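You operate a simulated robot arm through the tools that you are given. There is no shell and no other tool.

You are at the controls of a simulated robot arm. One attempt, no reset.

## Task
Pipe a big cream blob on the pink cupcake and put it back.
Fine: one blob in the middle, from the piping press; back into its hollow in the teal tray; leave the sliding board out.

The check looks at the end state, three seconds after you hand in, the way a careful person would. Anything else that was tipped, shoved, dropped, spilled or broken makes it a failure.

## Robot
A 7-joint arm with a three-finger gripper, fixed in place. Base frame: the origin is on the floor under the middle of its stand, x ahead of it, y to its left, z up. Units: m, degrees, N and s.
With the tool pointing down near the work surface it reaches from about 0.5 to 0.94 m from the base axis. Its first joint turns from -166.0 to 166.0 degrees. Payload 2.69 kg.
The tool frame sits at the grasp point between the pads (the TCP): z along the fingers, y along the line on which they close. The tips reach 0.029 m beyond it. The gripper opens to 0.12 m; its body begins 0.078 m behind the TCP.
Orientation is that of the tool frame in the base frame, as a unit quaternion [w, x, y, z]. With the fingers straight down and closing along the base's y, the tool's x points along the base's -x, its y along +y and its z along -z.

## Interface
- The arm moves only by the tool play_rows. Its argument "motion" is a list of rows, each a list of 6 numbers: the shift along the tool's x, y, z in m, then the turn, a rotation vector about the tool's x, y, z in degrees. In form: [[tx, ty, tz, wx, wy, wz], ...]. A call has 1 to 20 rows; each row shifts and turns the commanded pose from where the row before left it, along the tool's axes as they then stand. "fingers" is the opening, from 0 (shut) to 1 (fully open), set as the call begins (left out, the last holds). A row lasts 0.2 s, in which the tool goes at most 0.05 m and 8.6 degrees; a call with a longer step from one row to the next is refused whole, and so is a gripper value outside its range. Where a pose cannot be reached the arm comes as near as it can. A force on the tool above 90 N (or 10 N above the force at the start of the call, whichever is more), or a blocked arm, ends the call early, and 0.2 s more pass. Each finger travels about 0.04 m/s and halts on what it meets, pressing with about 20 N; the grip force reading is that of the motor and also rises with nothing between the fingers. The clock runs only during rows and for 0.2 s after the last one: add rows that do not move to give the fingers time. It gives the time, the measured TCP pose, the force on the tool (base axes), the opening and the grip force at its end, in the units of the frame above (readings bear some noise), with the torque about the TCP (base axes, N m) and any sound that the robot's microphone picked up, and new pictures: "show" is both (left out), scene, wrist or none.
- Cameras (640 x 400 px; columns grow to the right, rows downward): "scene" is fixed at [0.4023, 0.6333, 1.3461]; the picture's right is [-0.89, -0.45, 0.00], its down [-0.22, 0.44, -0.87] and it looks along [0.39, -0.78, -0.49] (base axes); focal length 327 px, centre (320, 200). "wrist" rides on the gripper at [0.063, 0, -0.104] in the tool frame; the picture's right is [0.01, 1.00, 0.00], its down [-0.83, 0.00, -0.56] and it looks along [-0.56, 0.00, 0.83] (tool axes); focal length 275 px, centre (320, 200). There is no depth. A picture from a camera that has moved, and an enlarged one, comes with that camera's place and axes in the base frame and with its lens. The place of the scene camera against the robot may be out by one fixed shift of up to 0.025 m in any direction.
- move_column(by): slides the trunk up (or, below 0, down) by that many m; the arm rides with it, the base frame stays. It gives what a move gives, with no picture.
- enlarge(camera, box): a new picture of the part [left, top, right, bottom] of that camera's present view, enlarged. It takes no simulated time.
- close_job(): hands the job in; it is judged then, once.

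Places have to be worked out from the pictures, the camera data and where the tool is seen. Open the gripper and draw the arm clear of the work before you hand the job in, unless the task says otherwise.

The tools are called after "Call:" as a command line: name --pt "numbers of a row" for each row, then --argument value for the rest, lists and objects as JSON in quotes. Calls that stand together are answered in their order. play_rows: Moves the arm, as the interface text tells. Its arguments: {"type":"object","properties":{"motion":{"type":"array","items":{"type":"array","items":{"type":"number"}}},"fingers":{"type":"number"},"show":{"type":"string","enum":["both","scene","wrist","none"]}},"required":["motion"]} The other tools are called the same way: move_column (by) moves the trunk up or down; enlarge (camera, box) takes an enlarged picture of a part of a camera's view; close_job () hands the job in.

At the start:

```text
time: 0.0
tcp_pos: [0.444, 0.2255, 1.1815]
tool_rot: [0.0, 0.002, 1.0, -0.001]
wrist_force: [-0.4, -0.2, -0.1]
wrist_torque: [0.01, 0.04, 0.02]
width: 0.12
gripper_force: 0.0
trunk travel left (down, up): [-0.6, 0.013]
```

scene: 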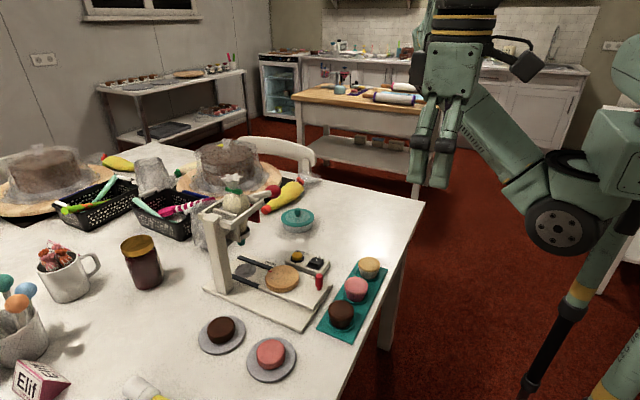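
wrist: 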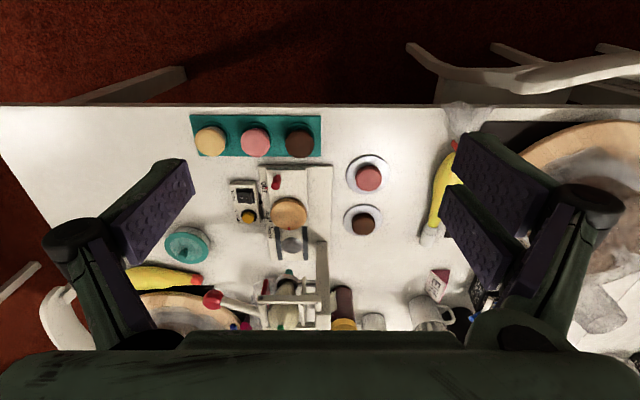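

I see a table with a teal tray holding three cupcakes (vanilla, pink, chocolate), a piping press with a sliding board, and a control box with buttons. I'll zoom in to work out the details before moving.

Call:
enlarge --camera "scene" --box '[180, 170, 400, 340]'

Call:
enlarge --camera "wrist" --box '[160, 100, 420, 340]'

Call:
enlarge --camera "scene" --box '[190, 180, 290, 260]'

Call:
enlarge --camera "scene" --box '[230, 240, 340, 320]'

```text
2.35 times, centred on (290, 255) of scene
camera zoom: at [0.4023, 0.6333, 1.3461], right [-0.89, -0.45, 0.0], down [-0.22, 0.44, -0.87], along [0.39, -0.78, -0.49], focal length 770 px, centre (391, 71)
```

zoom: 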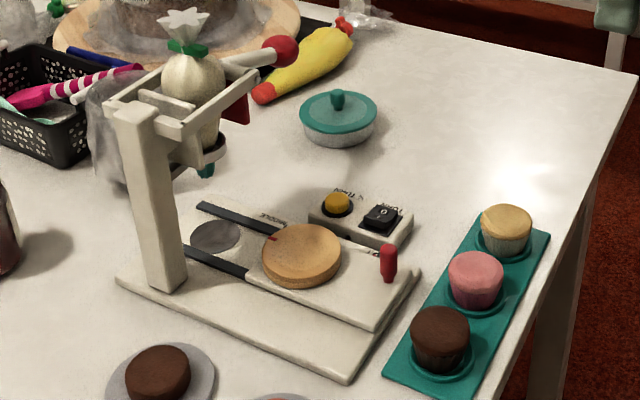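

```text
1.67 times, centred on (290, 220) of wrist
camera zoom: at [0.3809, 0.225, 1.2862], right [0.0, 1.0, 0.0], down [0.83, 0.0, 0.55], along [0.55, 0.0, -0.83], focal length 459 px, centre (370, 167)
```

zoom: 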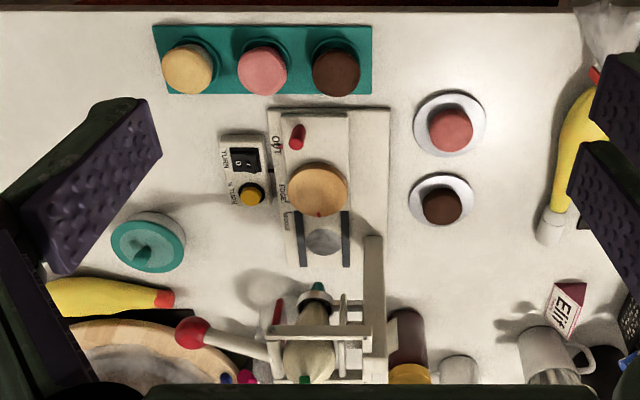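

```text
5.00 times, centred on (240, 220) of scene
camera zoom: at [0.4023, 0.6333, 1.3461], right [-0.89, -0.45, 0.0], down [-0.22, 0.44, -0.87], along [0.39, -0.78, -0.49], focal length 1636 px, centre (720, 100)
```

zoom: 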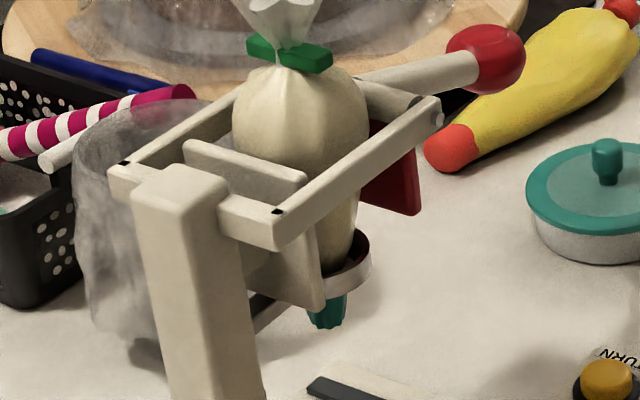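

```text
5.00 times, centred on (285, 280) of scene
camera zoom: at [0.4023, 0.6333, 1.3461], right [-0.89, -0.45, 0.0], down [-0.22, 0.44, -0.87], along [0.39, -0.78, -0.49], focal length 1636 px, centre (495, -200)
```

zoom: 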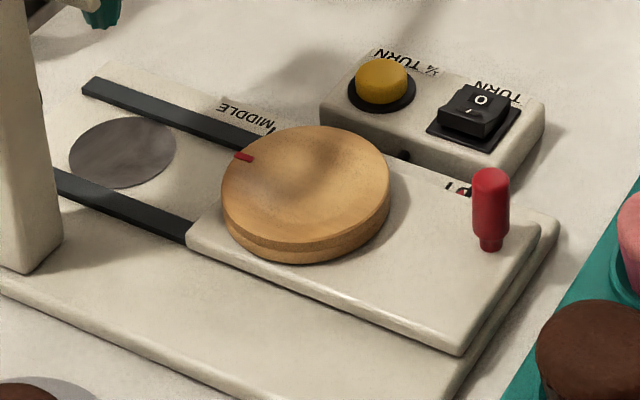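

Zooming in on the labels on the board and control box, and the lever.

Call:
enlarge --camera "wrist" --box '[225, 160, 345, 260]'

Call:
enlarge --camera "wrist" --box '[190, 230, 350, 340]'

Call:
enlarge --camera "scene" --box '[310, 250, 400, 345]'

Call:
enlarge --camera "scene" --box '[230, 250, 290, 290]'

```text
4.00 times, centred on (285, 210) of wrist
camera zoom: at [0.3809, 0.225, 1.2862], right [0.0, 1.0, 0.0], down [0.83, 0.0, 0.55], along [0.55, 0.0, -0.83], focal length 1101 px, centre (460, 160)
```

zoom: 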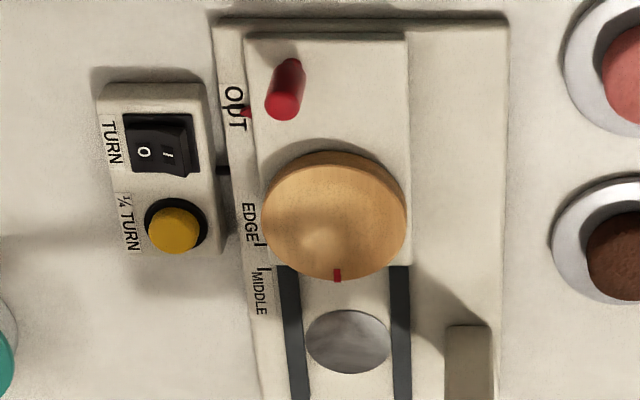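

```text
3.64 times, centred on (270, 285) of wrist
camera zoom: at [0.3809, 0.225, 1.2862], right [0.0, 1.0, 0.0], down [0.83, 0.0, 0.55], along [0.55, 0.0, -0.83], focal length 1001 px, centre (502, -109)
```

zoom: 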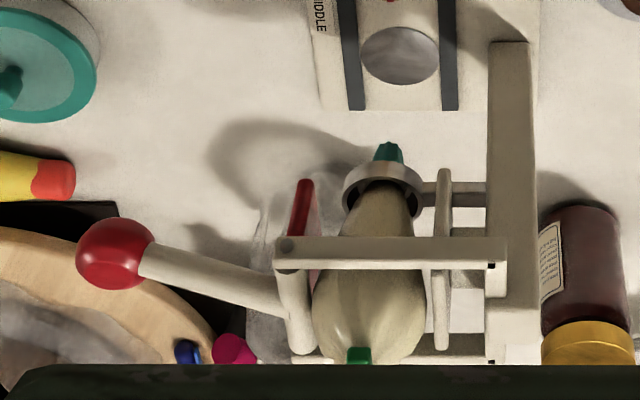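

```text
4.21 times, centred on (355, 298) of scene
camera zoom: at [0.4023, 0.6333, 1.3461], right [-0.89, -0.45, 0.0], down [-0.22, 0.44, -0.87], along [0.39, -0.78, -0.49], focal length 1378 px, centre (173, -210)
```

zoom: 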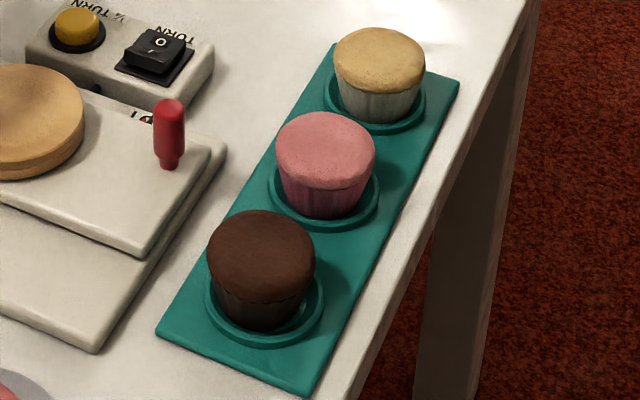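

```text
10.00 times, centred on (260, 270) of scene
camera zoom: at [0.4023, 0.6333, 1.3461], right [-0.89, -0.45, 0.0], down [-0.22, 0.44, -0.87], along [0.39, -0.78, -0.49], focal length 3272 px, centre (920, -500)
```

zoom: 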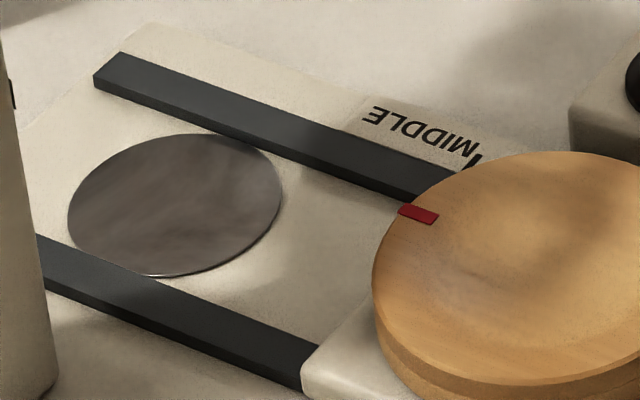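

My triangulation from both cameras puts the pink cupcake near (0.575, 0.104, top 0.80), the turntable near (0.75, 0.155), the nozzle near (0.85, 0.156, 0.874), the lever ball near (0.848, 0.014, 0.945) and the red pin near (0.66, 0.138). I'll lower the trunk to bring the arm into working range; the way down is clear.

Call:
move_column --by -0.2

```text
time: 2.2
tcp_pos: [0.4444, 0.2246, 0.9816]
tool_rot: [-0.001, 0.0, 1.0, 0.0]
wrist_force: [0.4, -0.2, 0.7]
wrist_torque: [0.01, 0.01, -0.01]
width: 0.1199
gripper_force: 0.1
trunk travel left (down, up): [-0.4, 0.213]
```

The trunk is down 0.2 m and the tool is at z 0.98. Moving sideways over the tray for a closer wrist view.

Call:
play_rows --pt "-0.015 -0.03 0 0 0 0" --pt "-0.015 -0.03 0 0 0 0" --pt "-0.015 -0.03 0 0 0 0" --pt "-0.011 -0.03 0 0 0 0" --pt "0 0 0 0 0 0" --show "both"

```text
time: 3.4
tcp_pos: [0.5016, 0.1029, 0.9813]
tool_rot: [-0.001, 0.0, 1.0, 0.0]
wrist_force: [-0.3, 0.2, 0.5]
wrist_torque: [0.01, 0.02, 0.0]
width: 0.1201
gripper_force: 0.1
trunk travel left (down, up): [-0.4, 0.213]
camera wrist: at [0.4379, 0.1027, 1.0865], right [0.0, 1.0, 0.0], down [0.83, 0.0, 0.55], along [0.55, 0.0, -0.83], focal length 275 px, centre (320, 200)
```

scene: 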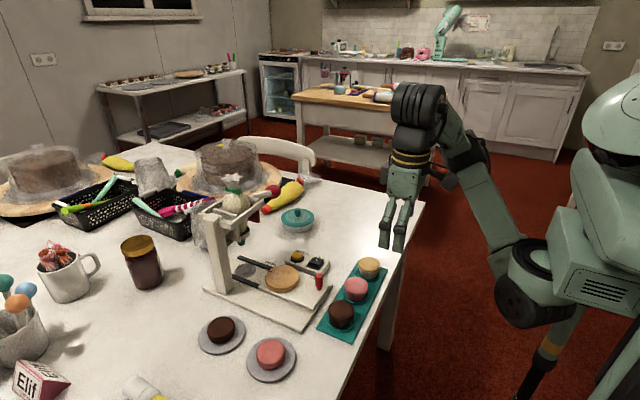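
wrist: 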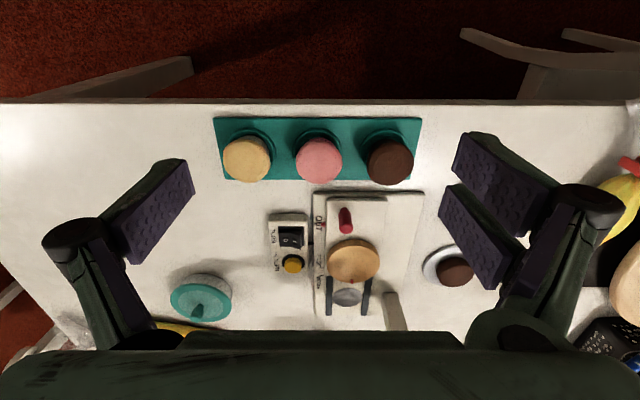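

Closer now; enlarging the wrist view for accurate measurements.

Call:
enlarge --camera "wrist" --box '[200, 100, 440, 250]'

Call:
enlarge --camera "wrist" --box '[255, 175, 455, 335]'

```text
2.67 times, centred on (320, 175) of wrist
camera zoom: at [0.4379, 0.1027, 1.0865], right [0.0, 1.0, 0.0], down [0.83, 0.0, 0.55], along [0.55, 0.0, -0.83], focal length 734 px, centre (320, 267)
```

zoom: 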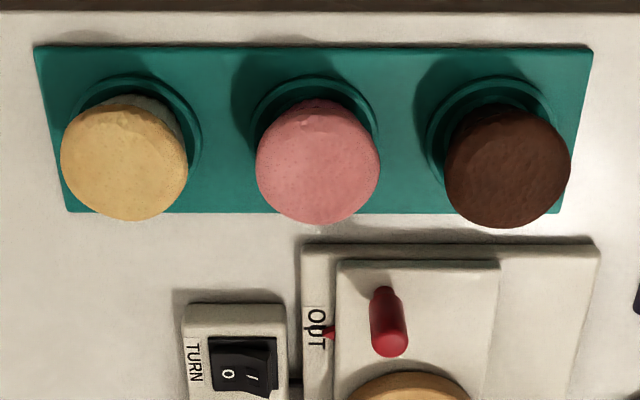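

```text
2.50 times, centred on (355, 255) of wrist
camera zoom: at [0.4379, 0.1027, 1.0865], right [0.0, 1.0, 0.0], down [0.83, 0.0, 0.55], along [0.55, 0.0, -0.83], focal length 688 px, centre (232, 62)
```

zoom: 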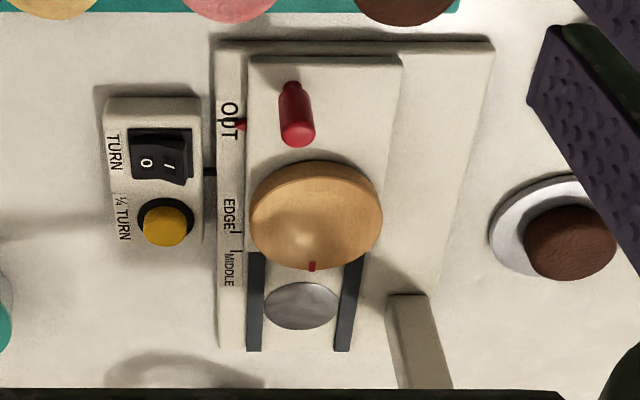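

The two wrist views triangulate the tray surface to z≈0.747, tray centre (0.585, 0.099), and the press base's near edge to x≈0.643. I'll zoom in on the fingers to understand their geometry before picking a grasp direction.

Call:
enlarge --camera "wrist" --box '[420, 110, 640, 350]'

Call:
enlarge --camera "wrist" --box '[20, 130, 240, 370]'

Call:
enlarge --camera "scene" --box '[360, 150, 440, 270]'

```text
1.67 times, centred on (530, 230) of wrist
camera zoom: at [0.4379, 0.1027, 1.0865], right [0.0, 1.0, 0.0], down [0.83, 0.0, 0.55], along [0.55, 0.0, -0.83], focal length 459 px, centre (-30, 150)
```

zoom: 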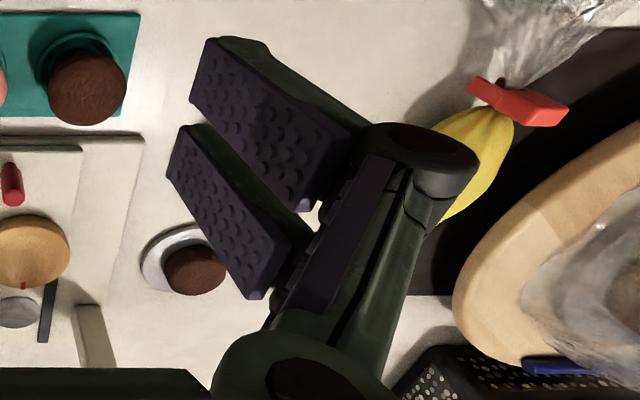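

```text
1.67 times, centred on (130, 250) of wrist
camera zoom: at [0.4379, 0.1027, 1.0865], right [0.0, 1.0, 0.0], down [0.83, 0.0, 0.55], along [0.55, 0.0, -0.83], focal length 459 px, centre (637, 117)
```

zoom: 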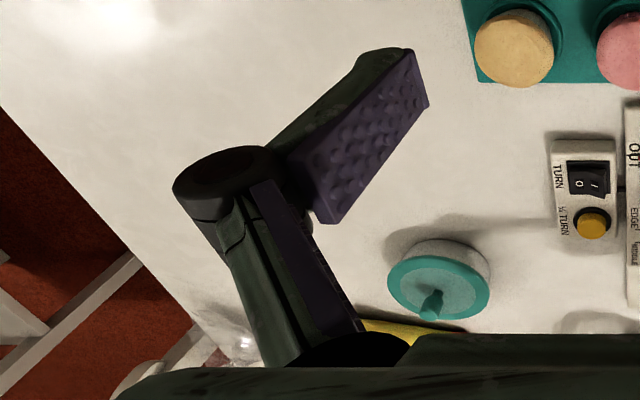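

```text
3.33 times, centred on (400, 210) of scene
camera zoom: at [0.4023, 0.6333, 1.3461], right [-0.89, -0.45, 0.0], down [-0.22, 0.44, -0.87], along [0.39, -0.78, -0.49], focal length 1090 px, centre (53, 167)
```

zoom: 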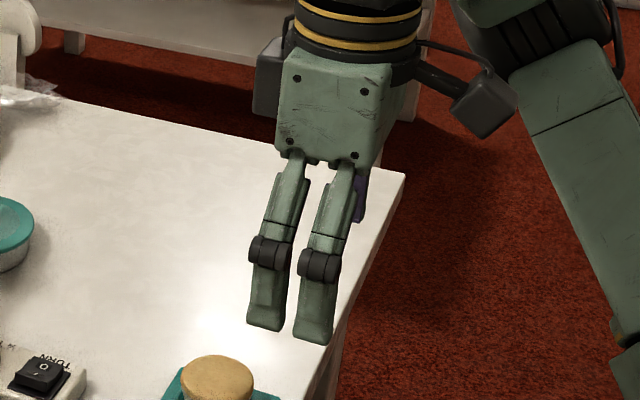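

The gripper has one finger on the tool's −y side and two on the +y side (together about 4 cm wide). I'll close it partway in the air to see how the fingertips move.

Call:
play_rows --pt "0 0 0 0 0 0" --pt "0 0 0 0 0 0" --pt "0 0 0 0 0 0" --pt "0 0 0 0 0 0" --pt "0 0 0 0 0 0" --fingers 0.45 --show "both"

```text
time: 4.6
tcp_pos: [0.5008, 0.1033, 0.9811]
tool_rot: [0.0, 0.002, 1.0, -0.001]
wrist_force: [0.2, 0.5, -0.4]
wrist_torque: [-0.05, -0.02, 0.03]
width: 0.0543
gripper_force: 0.0
trunk travel left (down, up): [-0.4, 0.213]
camera wrist: at [0.438, 0.1032, 1.0865], right [0.0, 1.0, 0.0], down [0.83, 0.0, 0.55], along [0.55, 0.0, -0.83], focal length 275 px, centre (320, 200)
```

scene: 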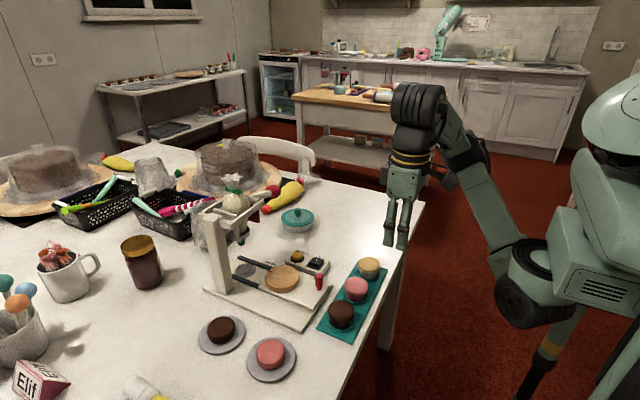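
wrist: 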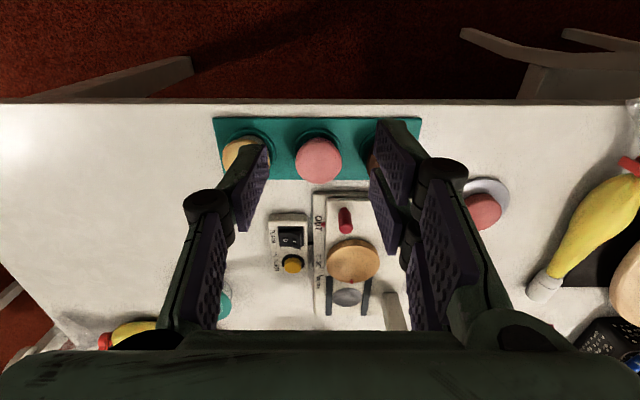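

At a 5.4 cm opening the tips reach about 2–2.5 cm past the TCP with the pads vertical. Next I want an accurate look at the press frame, lever and nozzle, so I'll rise and move above and in front of it.

Call:
play_rows --pt "-0.02 0.0104 -0.028 0 0 0" --pt "-0.02 0.0104 -0.028 0 0 0" --pt "-0.02 0.0104 -0.028 0 0 0" --pt "-0.02 0.0104 -0.028 0 0 0" --pt "-0.02 0.0104 -0.028 0 0 0" --pt "0 0 0 0 0 0" --show "wrist"

Call:
enlarge --camera "wrist" --box '[230, 130, 410, 350]'

```text
time: 6.0
tcp_pos: [0.5889, 0.1529, 0.9787]
tool_rot: [0.0, 0.0, 1.0, 0.002]
wrist_force: [-1.0, 0.3, -0.3]
wrist_torque: [0.02, 0.0, 0.01]
width: 0.0541
gripper_force: 0.0
out of reach, approached as far as the arm can: row 1, 2, 3, 4, 5
trunk travel left (down, up): [-0.4, 0.213]
camera wrist: at [0.5249, 0.1525, 1.0831], right [0.0, 1.0, 0.0], down [0.83, 0.0, 0.56], along [0.56, 0.01, -0.83], focal length 275 px, centre (320, 200)
```

wrist: 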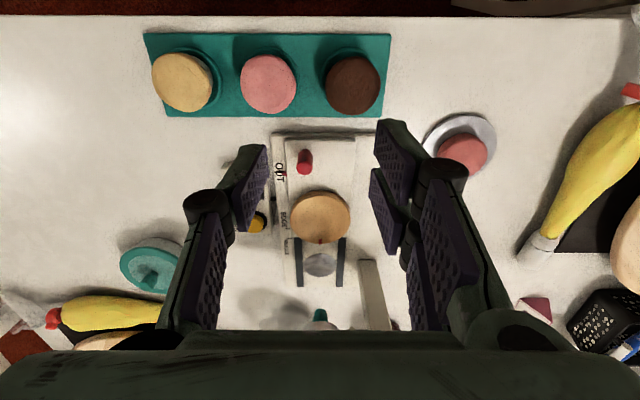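

```text
1.82 times, centred on (320, 240) of wrist
camera zoom: at [0.5249, 0.1525, 1.0831], right [0.0, 1.0, 0.0], down [0.83, 0.0, 0.56], along [0.56, 0.01, -0.83], focal length 500 px, centre (320, 127)
```

zoom: 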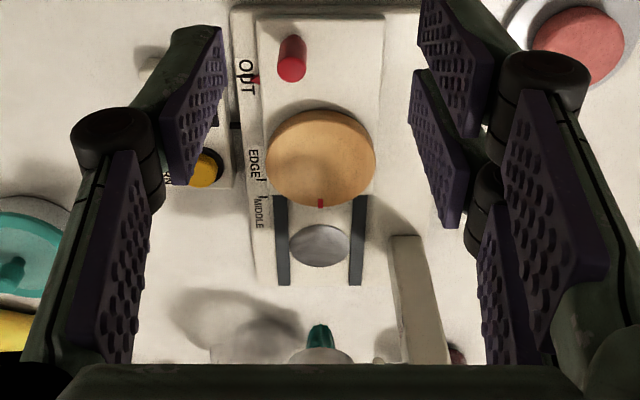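

The arm can't go higher at this trunk height, so vertical range must come from the trunk. I'll raise the trunk to look over the press frame and lever.

Call:
move_column --by 0.15

Call:
play_rows --pt "0 0 0 0 0 0" --show "both"

Call:
enlarge --camera "wrist" --box '[200, 130, 440, 350]'

```text
time: 7.7
tcp_pos: [0.5883, 0.153, 1.1276]
tool_rot: [0.0, 0.001, 1.0, 0.003]
wrist_force: [-1.0, -0.2, 0.2]
wrist_torque: [0.0, 0.0, -0.01]
width: 0.0538
gripper_force: 0.1
trunk travel left (down, up): [-0.55, 0.063]
```

```text
time: 8.1
tcp_pos: [0.5888, 0.1519, 1.1284]
tool_rot: [0.0, 0.0, 1.0, 0.002]
wrist_force: [-0.2, 0.2, 0.8]
wrist_torque: [0.02, -0.01, 0.0]
width: 0.0539
gripper_force: 0.0
trunk travel left (down, up): [-0.55, 0.063]
camera wrist: at [0.5247, 0.1523, 1.2332], right [0.0, 1.0, 0.0], down [0.83, 0.0, 0.56], along [0.56, 0.01, -0.83], focal length 275 px, centre (320, 200)
```

scene: 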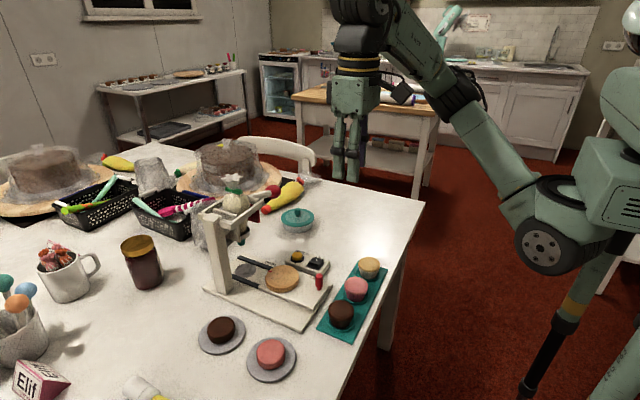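
wrist: 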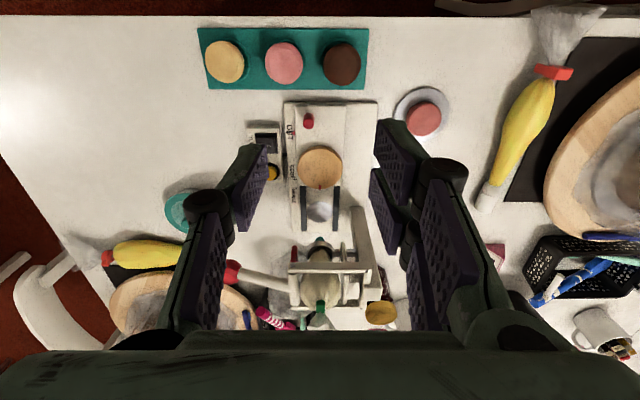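

```text
1.82 times, centred on (320, 240) of wrist
camera zoom: at [0.5247, 0.1523, 1.2332], right [0.0, 1.0, 0.0], down [0.83, 0.0, 0.56], along [0.56, 0.01, -0.83], focal length 500 px, centre (320, 127)
```

zoom: 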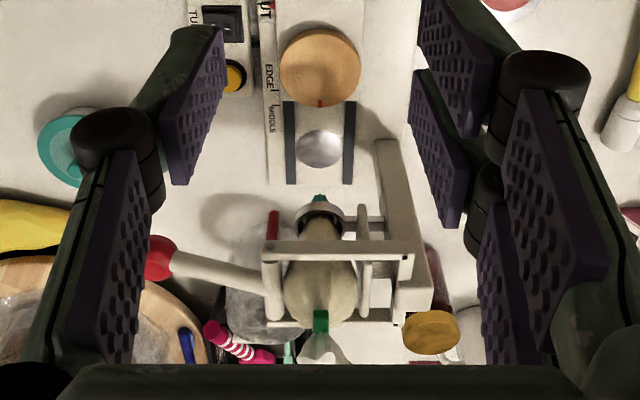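

Good view of the lever and frame. I'll shift sideways for a stereo pair on the frame, lever ball and nozzle.

Call:
play_rows --pt "0 -0.03 0 0 0 0" --pt "0 -0.03 0 0 0 0" --pt "0 -0.03 0 0 0 0" --pt "0 -0.03 0 0 0 0" --pt "0 -0.03 0 0 0 0" --pt "0 0 0 0 0 0" --show "wrist" --fingers 1.0

Call:
enlarge --camera "wrist" --box '[220, 130, 460, 350]'

Call:
enlarge --camera "wrist" --box '[300, 220, 460, 340]'

```text
time: 9.5
tcp_pos: [0.587, 0.0029, 1.1277]
tool_rot: [0.0, 0.001, 1.0, 0.003]
wrist_force: [-1.1, -0.2, 0.3]
wrist_torque: [0.0, -0.05, 0.0]
width: 0.12
gripper_force: 0.1
trunk travel left (down, up): [-0.55, 0.063]
camera wrist: at [0.5243, 0.0029, 1.2325], right [0.0, 1.0, 0.0], down [0.83, 0.0, 0.56], along [0.56, 0.01, -0.83], focal length 275 px, centre (320, 200)
```

wrist: 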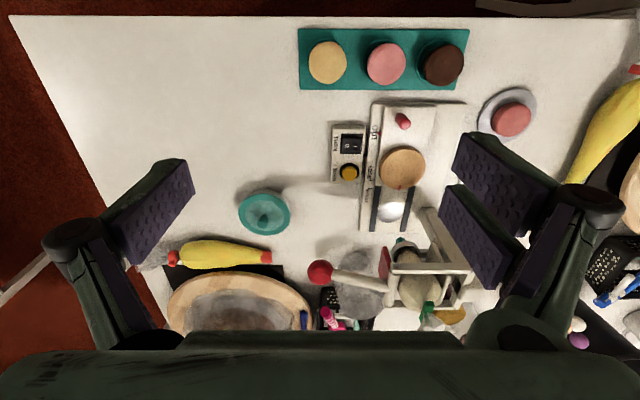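

```text
1.82 times, centred on (340, 240) of wrist
camera zoom: at [0.5243, 0.0029, 1.2325], right [0.0, 1.0, 0.0], down [0.83, 0.0, 0.56], along [0.56, 0.01, -0.83], focal length 500 px, centre (284, 127)
```

zoom: 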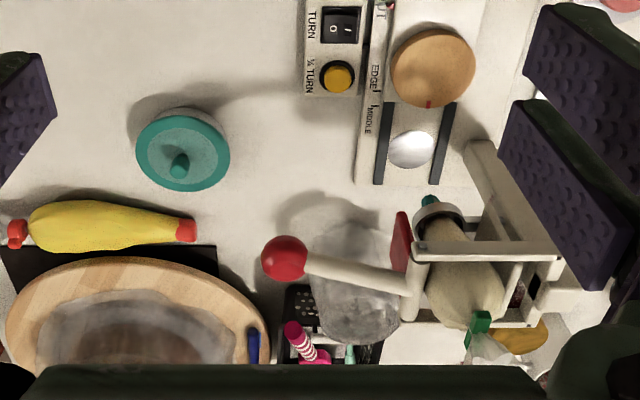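

```text
3.33 times, centred on (380, 280) of wrist
camera zoom: at [0.5243, 0.0029, 1.2325], right [0.0, 1.0, 0.0], down [0.83, 0.0, 0.56], along [0.56, 0.01, -0.83], focal length 918 px, centre (120, -67)
```

zoom: 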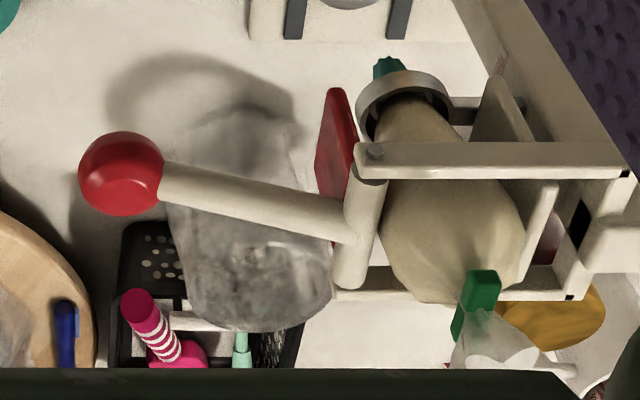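

Stereo gives: near frame bar at x≈0.826, z≈0.955; lever ball ≈(0.87, 0.005, 0.926), pivoting on a rod at y≈0.114, so pushing the ball down swings the red paddle into the bag; turntable top ≈(0.753, 0.155, 0.783). I'll go over the pink cupcake and yaw the gripper 45° so that the fingers come down clear of its neighbours.

Call:
play_rows --pt "0 0.0245 0 0 0 0" --pt "0 0.0245 0 0 0 0" --pt "0 0.0245 0 0 0 0" --pt "0 0.0245 0 0 0 0" --pt "0 0 0 0 0 -7.5" --pt "0 0 0 0 0 -7.5" --pt "0 0 0 0 0 -7.5" --pt "0 0 0 0 0 -7.5" --pt "0 0 0 0 0 -7.5" --pt "0 0 0 0 0 -7.5" --pt "0 0 0 0 0 0" --show "wrist"

Call:
move_column --by -0.2

```text
time: 11.9
tcp_pos: [0.5876, 0.1001, 1.1279]
tool_rot: [0.001, -0.382, 0.924, 0.002]
wrist_force: [0.2, -0.5, -0.5]
wrist_torque: [-0.02, 0.0, 0.01]
width: 0.1201
gripper_force: 0.0
trunk travel left (down, up): [-0.55, 0.063]
camera wrist: at [0.5428, 0.056, 1.2324], right [-0.71, 0.7, 0.0], down [0.58, 0.59, 0.56], along [0.39, 0.4, -0.83], focal length 275 px, centre (320, 200)
```

wrist: 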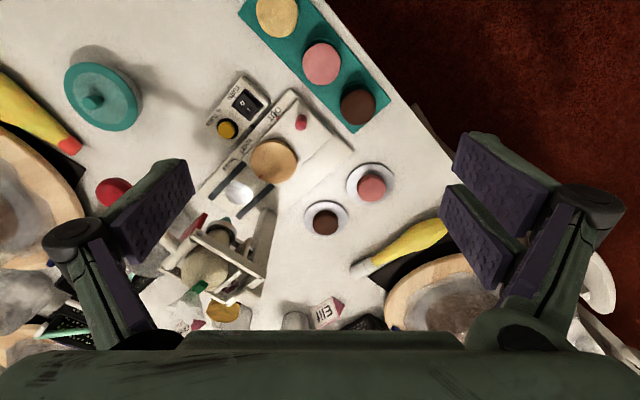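

```text
time: 14.1
tcp_pos: [0.5872, 0.1021, 0.9273]
tool_rot: [0.002, -0.382, 0.924, 0.002]
wrist_force: [0.1, -0.6, 0.1]
wrist_torque: [0.04, -0.02, 0.0]
width: 0.1201
gripper_force: 0.1
trunk travel left (down, up): [-0.35, 0.263]
```

The tool is at (0.587, 0.101, 0.927), yawed 45°. Taking a picture and setting the opening to about 8.4 cm.

Call:
play_rows --pt "0 0 0 0 0 0" --pt "0 0 0 0 0 0" --pt "0 0 0 0 0 0" --fingers 0.7 --show "both"

Call:
enlarge --camera "wrist" --box '[220, 40, 460, 240]'

Call:
enlarge --camera "scene" --box '[300, 180, 440, 340]'

```text
time: 14.9
tcp_pos: [0.5873, 0.1014, 0.9277]
tool_rot: [0.001, -0.382, 0.924, 0.001]
wrist_force: [0.8, 0.2, 0.7]
wrist_torque: [0.0, -0.01, -0.02]
width: 0.0839
gripper_force: 0.0
trunk travel left (down, up): [-0.35, 0.263]
camera wrist: at [0.5428, 0.0561, 1.0324], right [-0.71, 0.7, 0.0], down [0.59, 0.59, 0.56], along [0.39, 0.4, -0.83], focal length 275 px, centre (320, 200)
```

scene: 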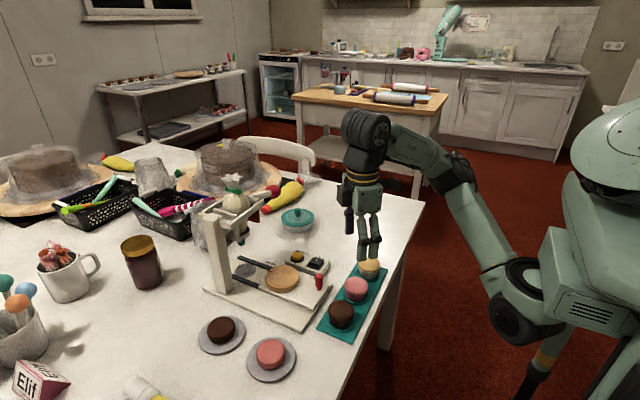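
wrist: 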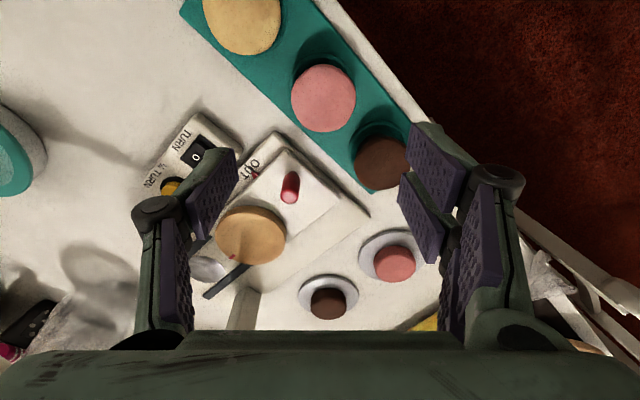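

```text
2.00 times, centred on (340, 140) of wrist
camera zoom: at [0.5428, 0.0561, 1.0324], right [-0.71, 0.7, 0.0], down [0.59, 0.59, 0.56], along [0.39, 0.4, -0.83], focal length 551 px, centre (280, 320)
```

zoom: 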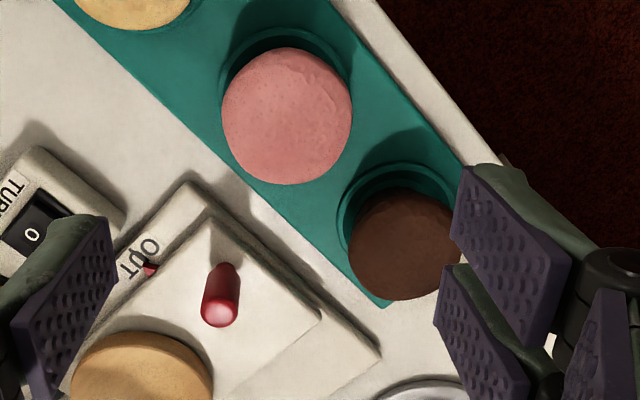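

```text
2.50 times, centred on (370, 260) of scene
camera zoom: at [0.4023, 0.6333, 1.3461], right [-0.89, -0.45, 0.0], down [-0.22, 0.44, -0.87], along [0.39, -0.78, -0.49], focal length 818 px, centre (195, 50)
```

zoom: 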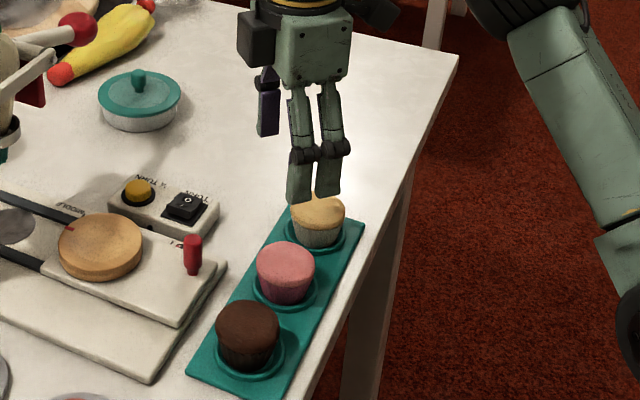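

The cupcake centre comes out at about (0.585, 0.101), well aligned under the tool. Descending most of the way, then I'll check clearances.

Call:
play_rows --pt "0.0014 0.0014 0.025 0 0 0" --pt "0 0 0.025 0 0 0" --pt "0 0 0.025 0 0 0" --pt "0 0 0.02 0 0 0" --pt "0 0 0.01 0 0 0" --pt "0 0 0 0 0 0" --show "both"

Call:
enlarge --camera "scene" --box '[310, 220, 420, 330]'

Call:
enlarge --camera "wrist" --box '[180, 60, 480, 280]'

```text
time: 16.3
tcp_pos: [0.5847, 0.1028, 0.8222]
tool_rot: [0.001, -0.381, 0.924, 0.003]
wrist_force: [0.7, 0.1, 0.1]
wrist_torque: [0.01, -0.01, 0.0]
width: 0.084
gripper_force: 0.0
trunk travel left (down, up): [-0.35, 0.263]
camera wrist: at [0.5397, 0.0576, 0.9277], right [-0.71, 0.7, 0.0], down [0.59, 0.59, 0.56], along [0.39, 0.4, -0.83], focal length 275 px, centre (320, 200)
```

scene: 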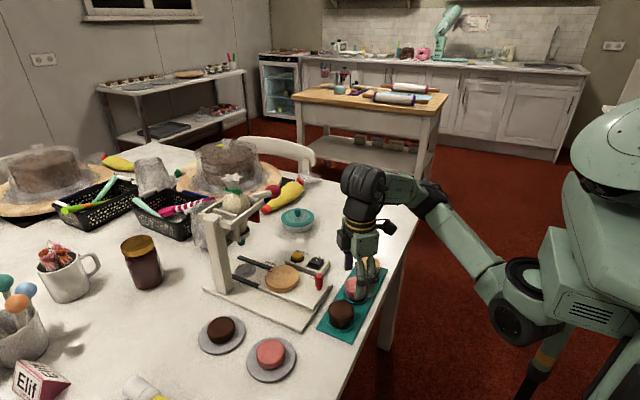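
wrist: 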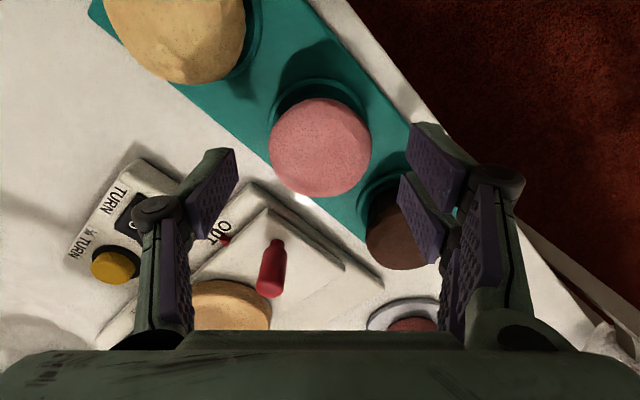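

```text
3.64 times, centred on (365, 275) of scene
camera zoom: at [0.4023, 0.6333, 1.3461], right [-0.89, -0.45, 0.0], down [-0.22, 0.44, -0.87], along [0.39, -0.78, -0.49], focal length 1190 px, centre (156, -73)
```

zoom: 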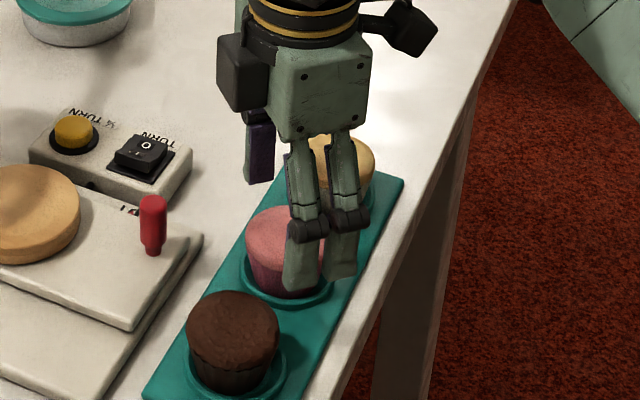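

```text
1.82 times, centred on (330, 170) of wrist
camera zoom: at [0.5397, 0.0576, 0.9277], right [-0.71, 0.7, 0.0], down [0.59, 0.59, 0.56], along [0.39, 0.4, -0.83], focal length 500 px, centre (302, 254)
```

zoom: 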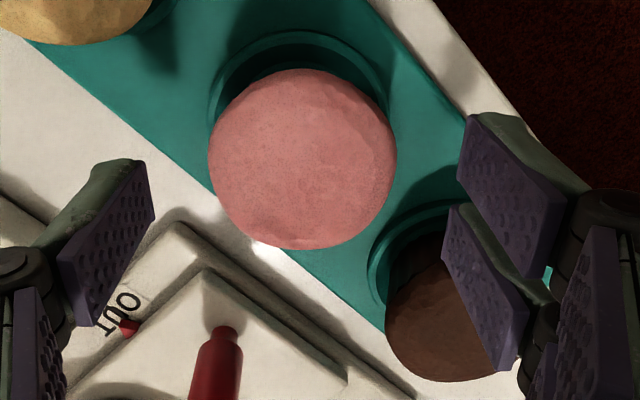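

Cupcake diameter is about 5.7 cm. I'll yaw another 12° for more clearance to the chocolate one, narrow the opening to 7.4 cm, and descend so the pads straddle the rim.

Call:
play_rows --pt "0 0 0 0 0 -6" --pt "0 0 0 0 0 -6" --pt "0 0 0 0 0 0" --pt "0 0 0.01 0 0 0" --pt "0 0 0.01 0 0 0" --pt "0 0 0.01 0 0 0" --pt "0 0 0.009 0 0 0" --pt "0 0 0 0 0 0" --fingers 0.62 --show "both"

Call:
enlarge --camera "scene" --box '[310, 220, 420, 330]'

Call:
enlarge --camera "wrist" --box '[180, 60, 480, 280]'

```text
time: 18.1
tcp_pos: [0.5837, 0.1004, 0.7839]
tool_rot: [0.0, -0.476, 0.879, 0.002]
wrist_force: [0.9, 0.7, -0.7]
wrist_torque: [0.02, 0.03, 0.0]
width: 0.0742
gripper_force: 0.1
trunk travel left (down, up): [-0.35, 0.263]
camera wrist: at [0.5505, 0.0485, 0.8887], right [-0.84, 0.54, 0.0], down [0.45, 0.7, 0.56], along [0.3, 0.47, -0.83], focal length 275 px, centre (320, 200)
```

scene: 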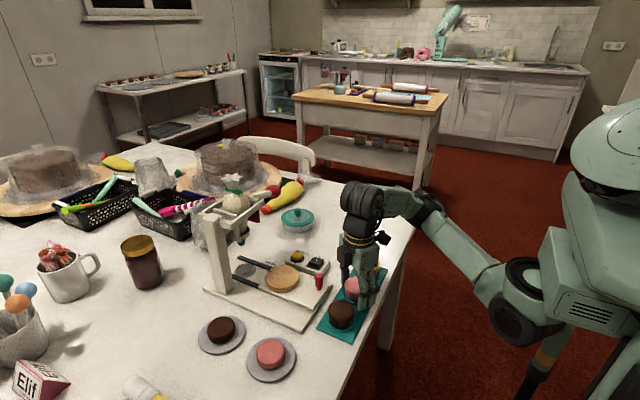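
wrist: 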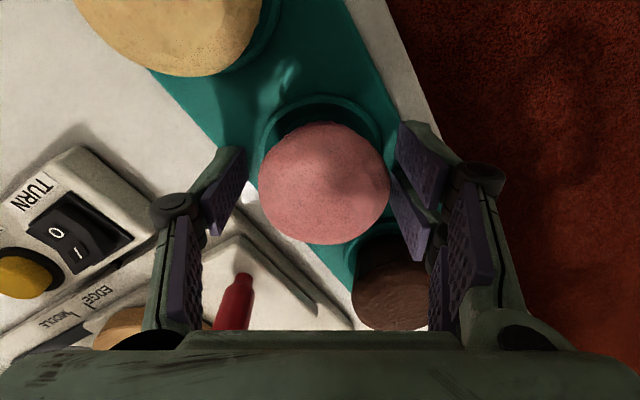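

```text
3.64 times, centred on (365, 275) of scene
camera zoom: at [0.4023, 0.6333, 1.3461], right [-0.89, -0.45, 0.0], down [-0.22, 0.44, -0.87], along [0.39, -0.78, -0.49], focal length 1190 px, centre (156, -73)
```

zoom: 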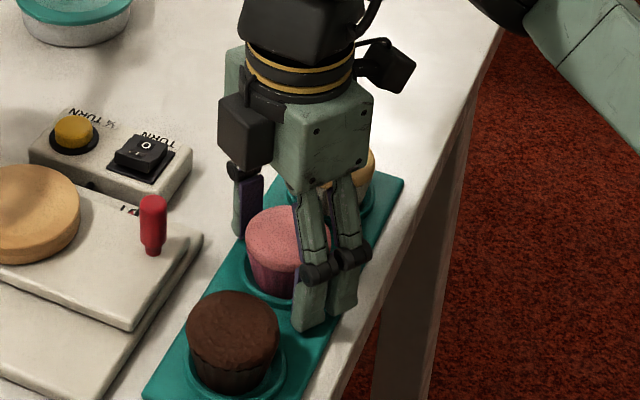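

```text
1.82 times, centred on (330, 170) of wrist
camera zoom: at [0.5505, 0.0485, 0.8887], right [-0.84, 0.54, 0.0], down [0.45, 0.7, 0.56], along [0.3, 0.47, -0.83], focal length 500 px, centre (302, 254)
```

zoom: 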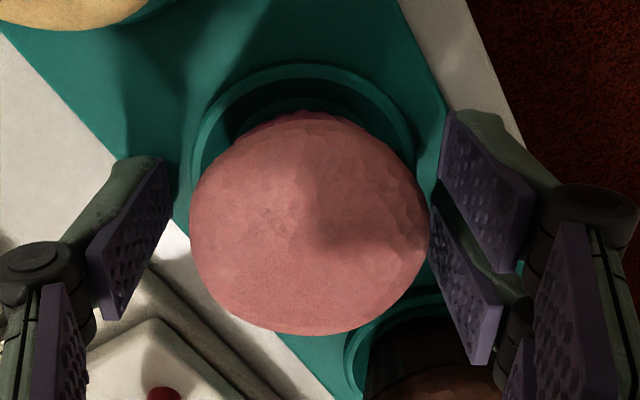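

The cupcake sits between the fingers, about 2 mm off centre. Closing gently to a bit below its diameter.

Call:
play_rows --pt "0 0.001 0 0 0 0" --pt "0 0 0 0 0 0" --pt "0 0 0 0 0 0" --pt "0 0 0 0 0 0" --fingers 0.42 --show "both"

Call:
enlarge --camera "wrist" --box '[180, 60, 480, 280]'

```text
time: 19.1
tcp_pos: [0.5841, 0.1017, 0.7831]
tool_rot: [0.001, -0.477, 0.879, 0.002]
wrist_force: [1.4, -1.3, 4.4]
wrist_torque: [0.03, 0.07, 0.3]
width: 0.0663
gripper_force: 19.8
trunk travel left (down, up): [-0.35, 0.263]
camera wrist: at [0.55, 0.0487, 0.8888], right [-0.84, 0.54, 0.0], down [0.45, 0.7, 0.56], along [0.3, 0.47, -0.83], focal length 275 px, centre (320, 200)
```

scene: 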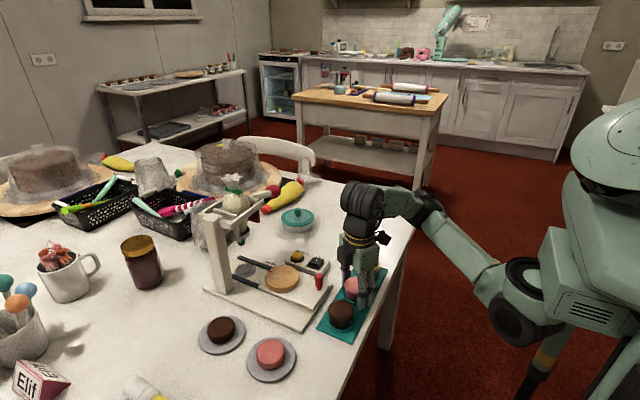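
wrist: 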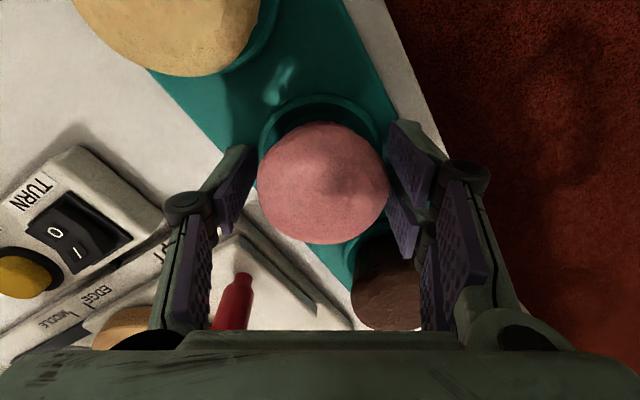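

```text
1.82 times, centred on (330, 170) of wrist
camera zoom: at [0.55, 0.0487, 0.8888], right [-0.84, 0.54, 0.0], down [0.45, 0.7, 0.56], along [0.3, 0.47, -0.83], focal length 500 px, centre (302, 254)
```

zoom: 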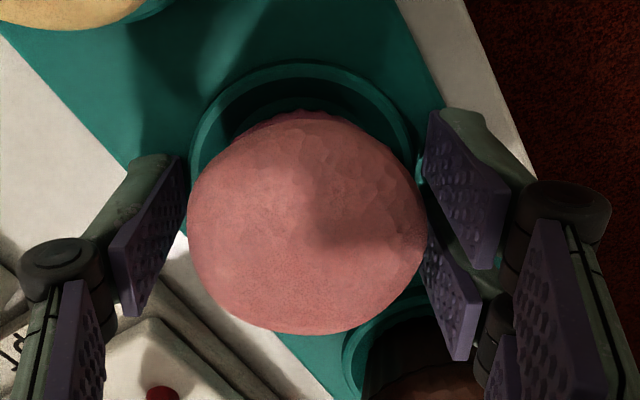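

Contact at 6.6 cm with a small upward force on the tool. I'll look closely at where the pads meet the cupcake.

Call:
enlarge --camera "scene" --box '[325, 255, 395, 325]'

Call:
enlarge --camera "wrist" --box '[220, 130, 300, 220]'

Call:
enlarge --camera "wrist" --box '[360, 110, 470, 240]'

```text
5.71 times, centred on (360, 290) of scene
camera zoom: at [0.4023, 0.6333, 1.3461], right [-0.89, -0.45, 0.0], down [-0.22, 0.44, -0.87], along [0.39, -0.78, -0.49], focal length 1869 px, centre (91, -314)
```

zoom: 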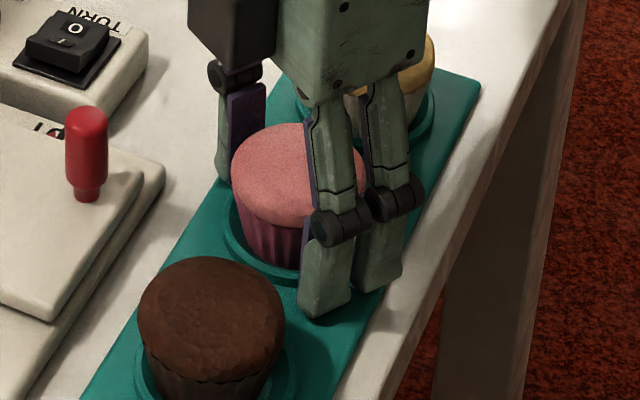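

```text
4.44 times, centred on (260, 175) of wrist
camera zoom: at [0.55, 0.0487, 0.8888], right [-0.84, 0.54, 0.0], down [0.45, 0.7, 0.56], along [0.3, 0.47, -0.83], focal length 1224 px, centre (587, 311)
```

zoom: 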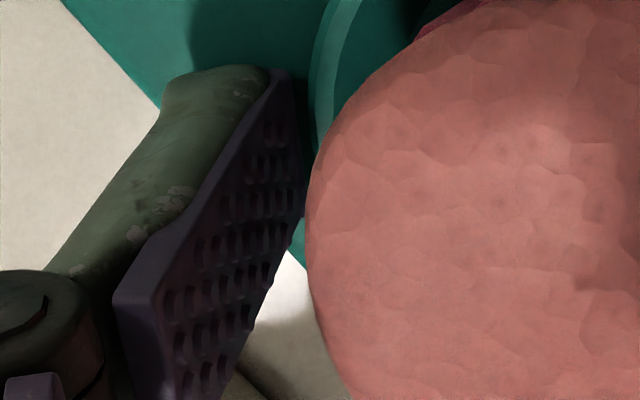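

```text
3.08 times, centred on (415, 175) of wrist
camera zoom: at [0.55, 0.0487, 0.8888], right [-0.84, 0.54, 0.0], down [0.45, 0.7, 0.56], along [0.3, 0.47, -0.83], focal length 847 px, centre (28, 277)
```

zoom: 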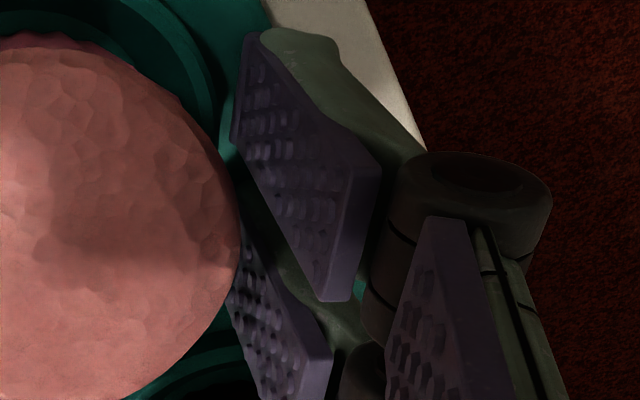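

The fingertips look to have met the raised ring of the hollow (about 6.6 cm across) rather than the cupcake. I'll reopen, rise 9 mm and close again on the cap.

Call:
play_rows --pt "0 0 0 0 0 0" --pt "0 0 0 0 0 0" --pt "0 0 -0.005 0 0 0" --pt "0 0 -0.004 0 0 0" --pt "0 0 0 0 0 0" --fingers 0.64 --show "none"

Call:
play_rows --pt "0 0 0 0 0 0" --pt "0 0 0 0 0 0" --pt "0 0 0 0 0 0" --pt "0 0 0 0 0 0" --fingers 0.43 --show "both"

Call:
enlarge --camera "wrist" --box '[200, 100, 460, 280]'

```text
time: 20.3
tcp_pos: [0.5852, 0.1025, 0.7936]
tool_rot: [0.0, -0.477, 0.879, 0.002]
wrist_force: [0.2, -0.3, -0.5]
wrist_torque: [0.03, 0.02, 0.0]
width: 0.077
gripper_force: 0.1
trunk travel left (down, up): [-0.35, 0.263]
```

```text
time: 21.3
tcp_pos: [0.5851, 0.1013, 0.7926]
tool_rot: [0.001, -0.476, 0.879, 0.003]
wrist_force: [-0.5, -0.1, 0.2]
wrist_torque: [0.0, -0.01, -0.01]
width: 0.0534
gripper_force: 20.0
trunk travel left (down, up): [-0.35, 0.263]
camera wrist: at [0.5504, 0.0492, 0.8979], right [-0.84, 0.54, 0.0], down [0.45, 0.7, 0.56], along [0.3, 0.47, -0.83], focal length 275 px, centre (320, 200)
```

scene: 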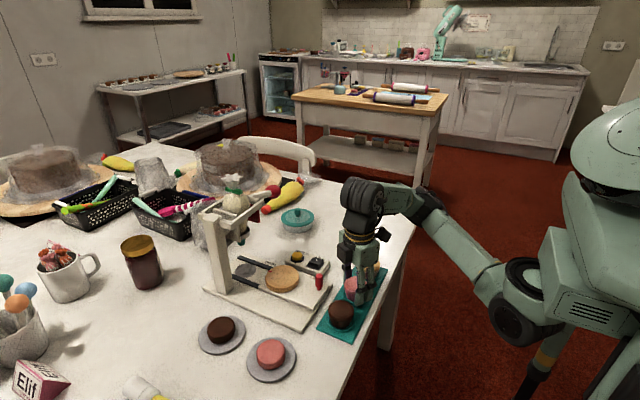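
wrist: 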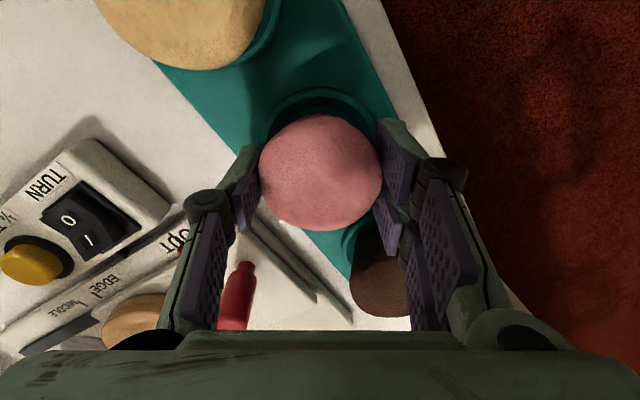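

```text
2.22 times, centred on (330, 190) of wrist
camera zoom: at [0.5504, 0.0492, 0.8979], right [-0.84, 0.54, 0.0], down [0.45, 0.7, 0.56], along [0.3, 0.47, -0.83], focal length 612 px, centre (298, 222)
```

zoom: 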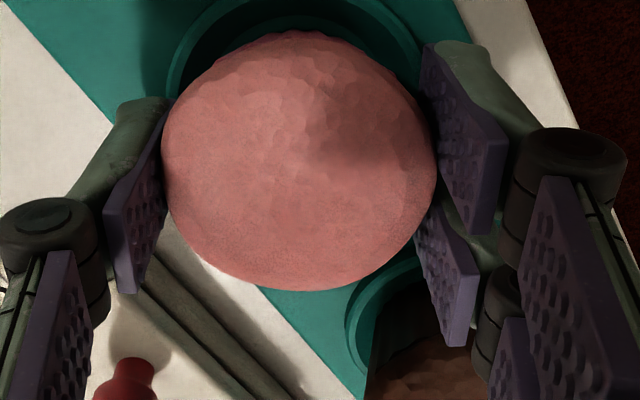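

It now grips the cap at 5.3 cm with no side load. Lifting a little to test the hold.

Call:
play_rows --pt "0 0 -0.006 0 0 0" --pt "0 0 -0.008 0 0 0" --pt "0 0 -0.012 0 0 0" --pt "0 0 -0.014 0 0 0" --pt "0 0 0 0 0 0" --show "both"

Call:
enlarge --camera "scene" --box '[310, 225, 410, 325]'

```text
time: 22.5
tcp_pos: [0.5849, 0.1025, 0.8333]
tool_rot: [0.001, -0.477, 0.879, 0.003]
wrist_force: [0.0, -0.3, -0.8]
wrist_torque: [0.0, 0.01, -0.01]
width: 0.0535
gripper_force: 19.5
trunk travel left (down, up): [-0.35, 0.263]
camera wrist: at [0.5503, 0.0488, 0.9377], right [-0.84, 0.54, 0.0], down [0.45, 0.7, 0.56], along [0.3, 0.47, -0.83], focal length 275 px, centre (320, 200)
```

scene: 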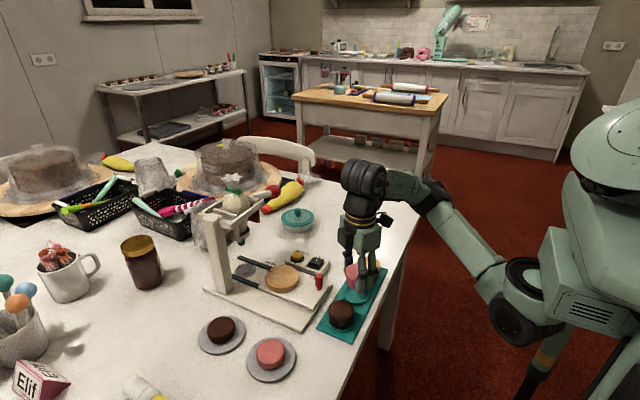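
wrist: 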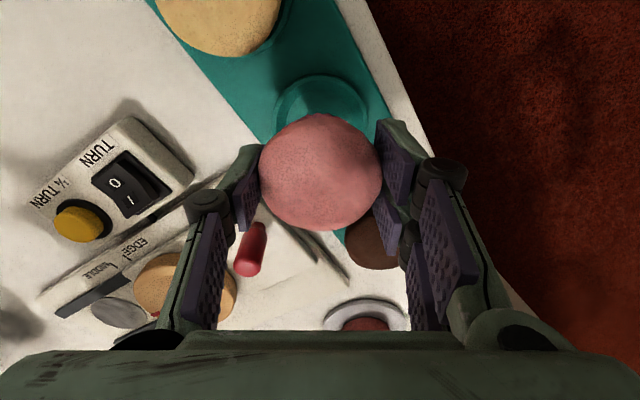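

```text
4.00 times, centred on (360, 275) of scene
camera zoom: at [0.4023, 0.6333, 1.3461], right [-0.89, -0.45, 0.0], down [-0.22, 0.44, -0.87], along [0.39, -0.78, -0.49], focal length 1309 px, centre (160, -100)
```

zoom: 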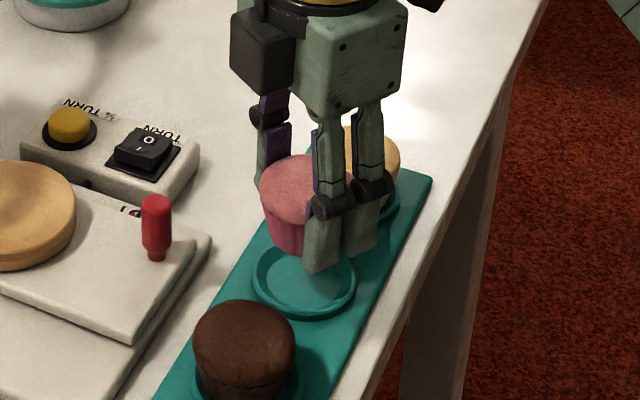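

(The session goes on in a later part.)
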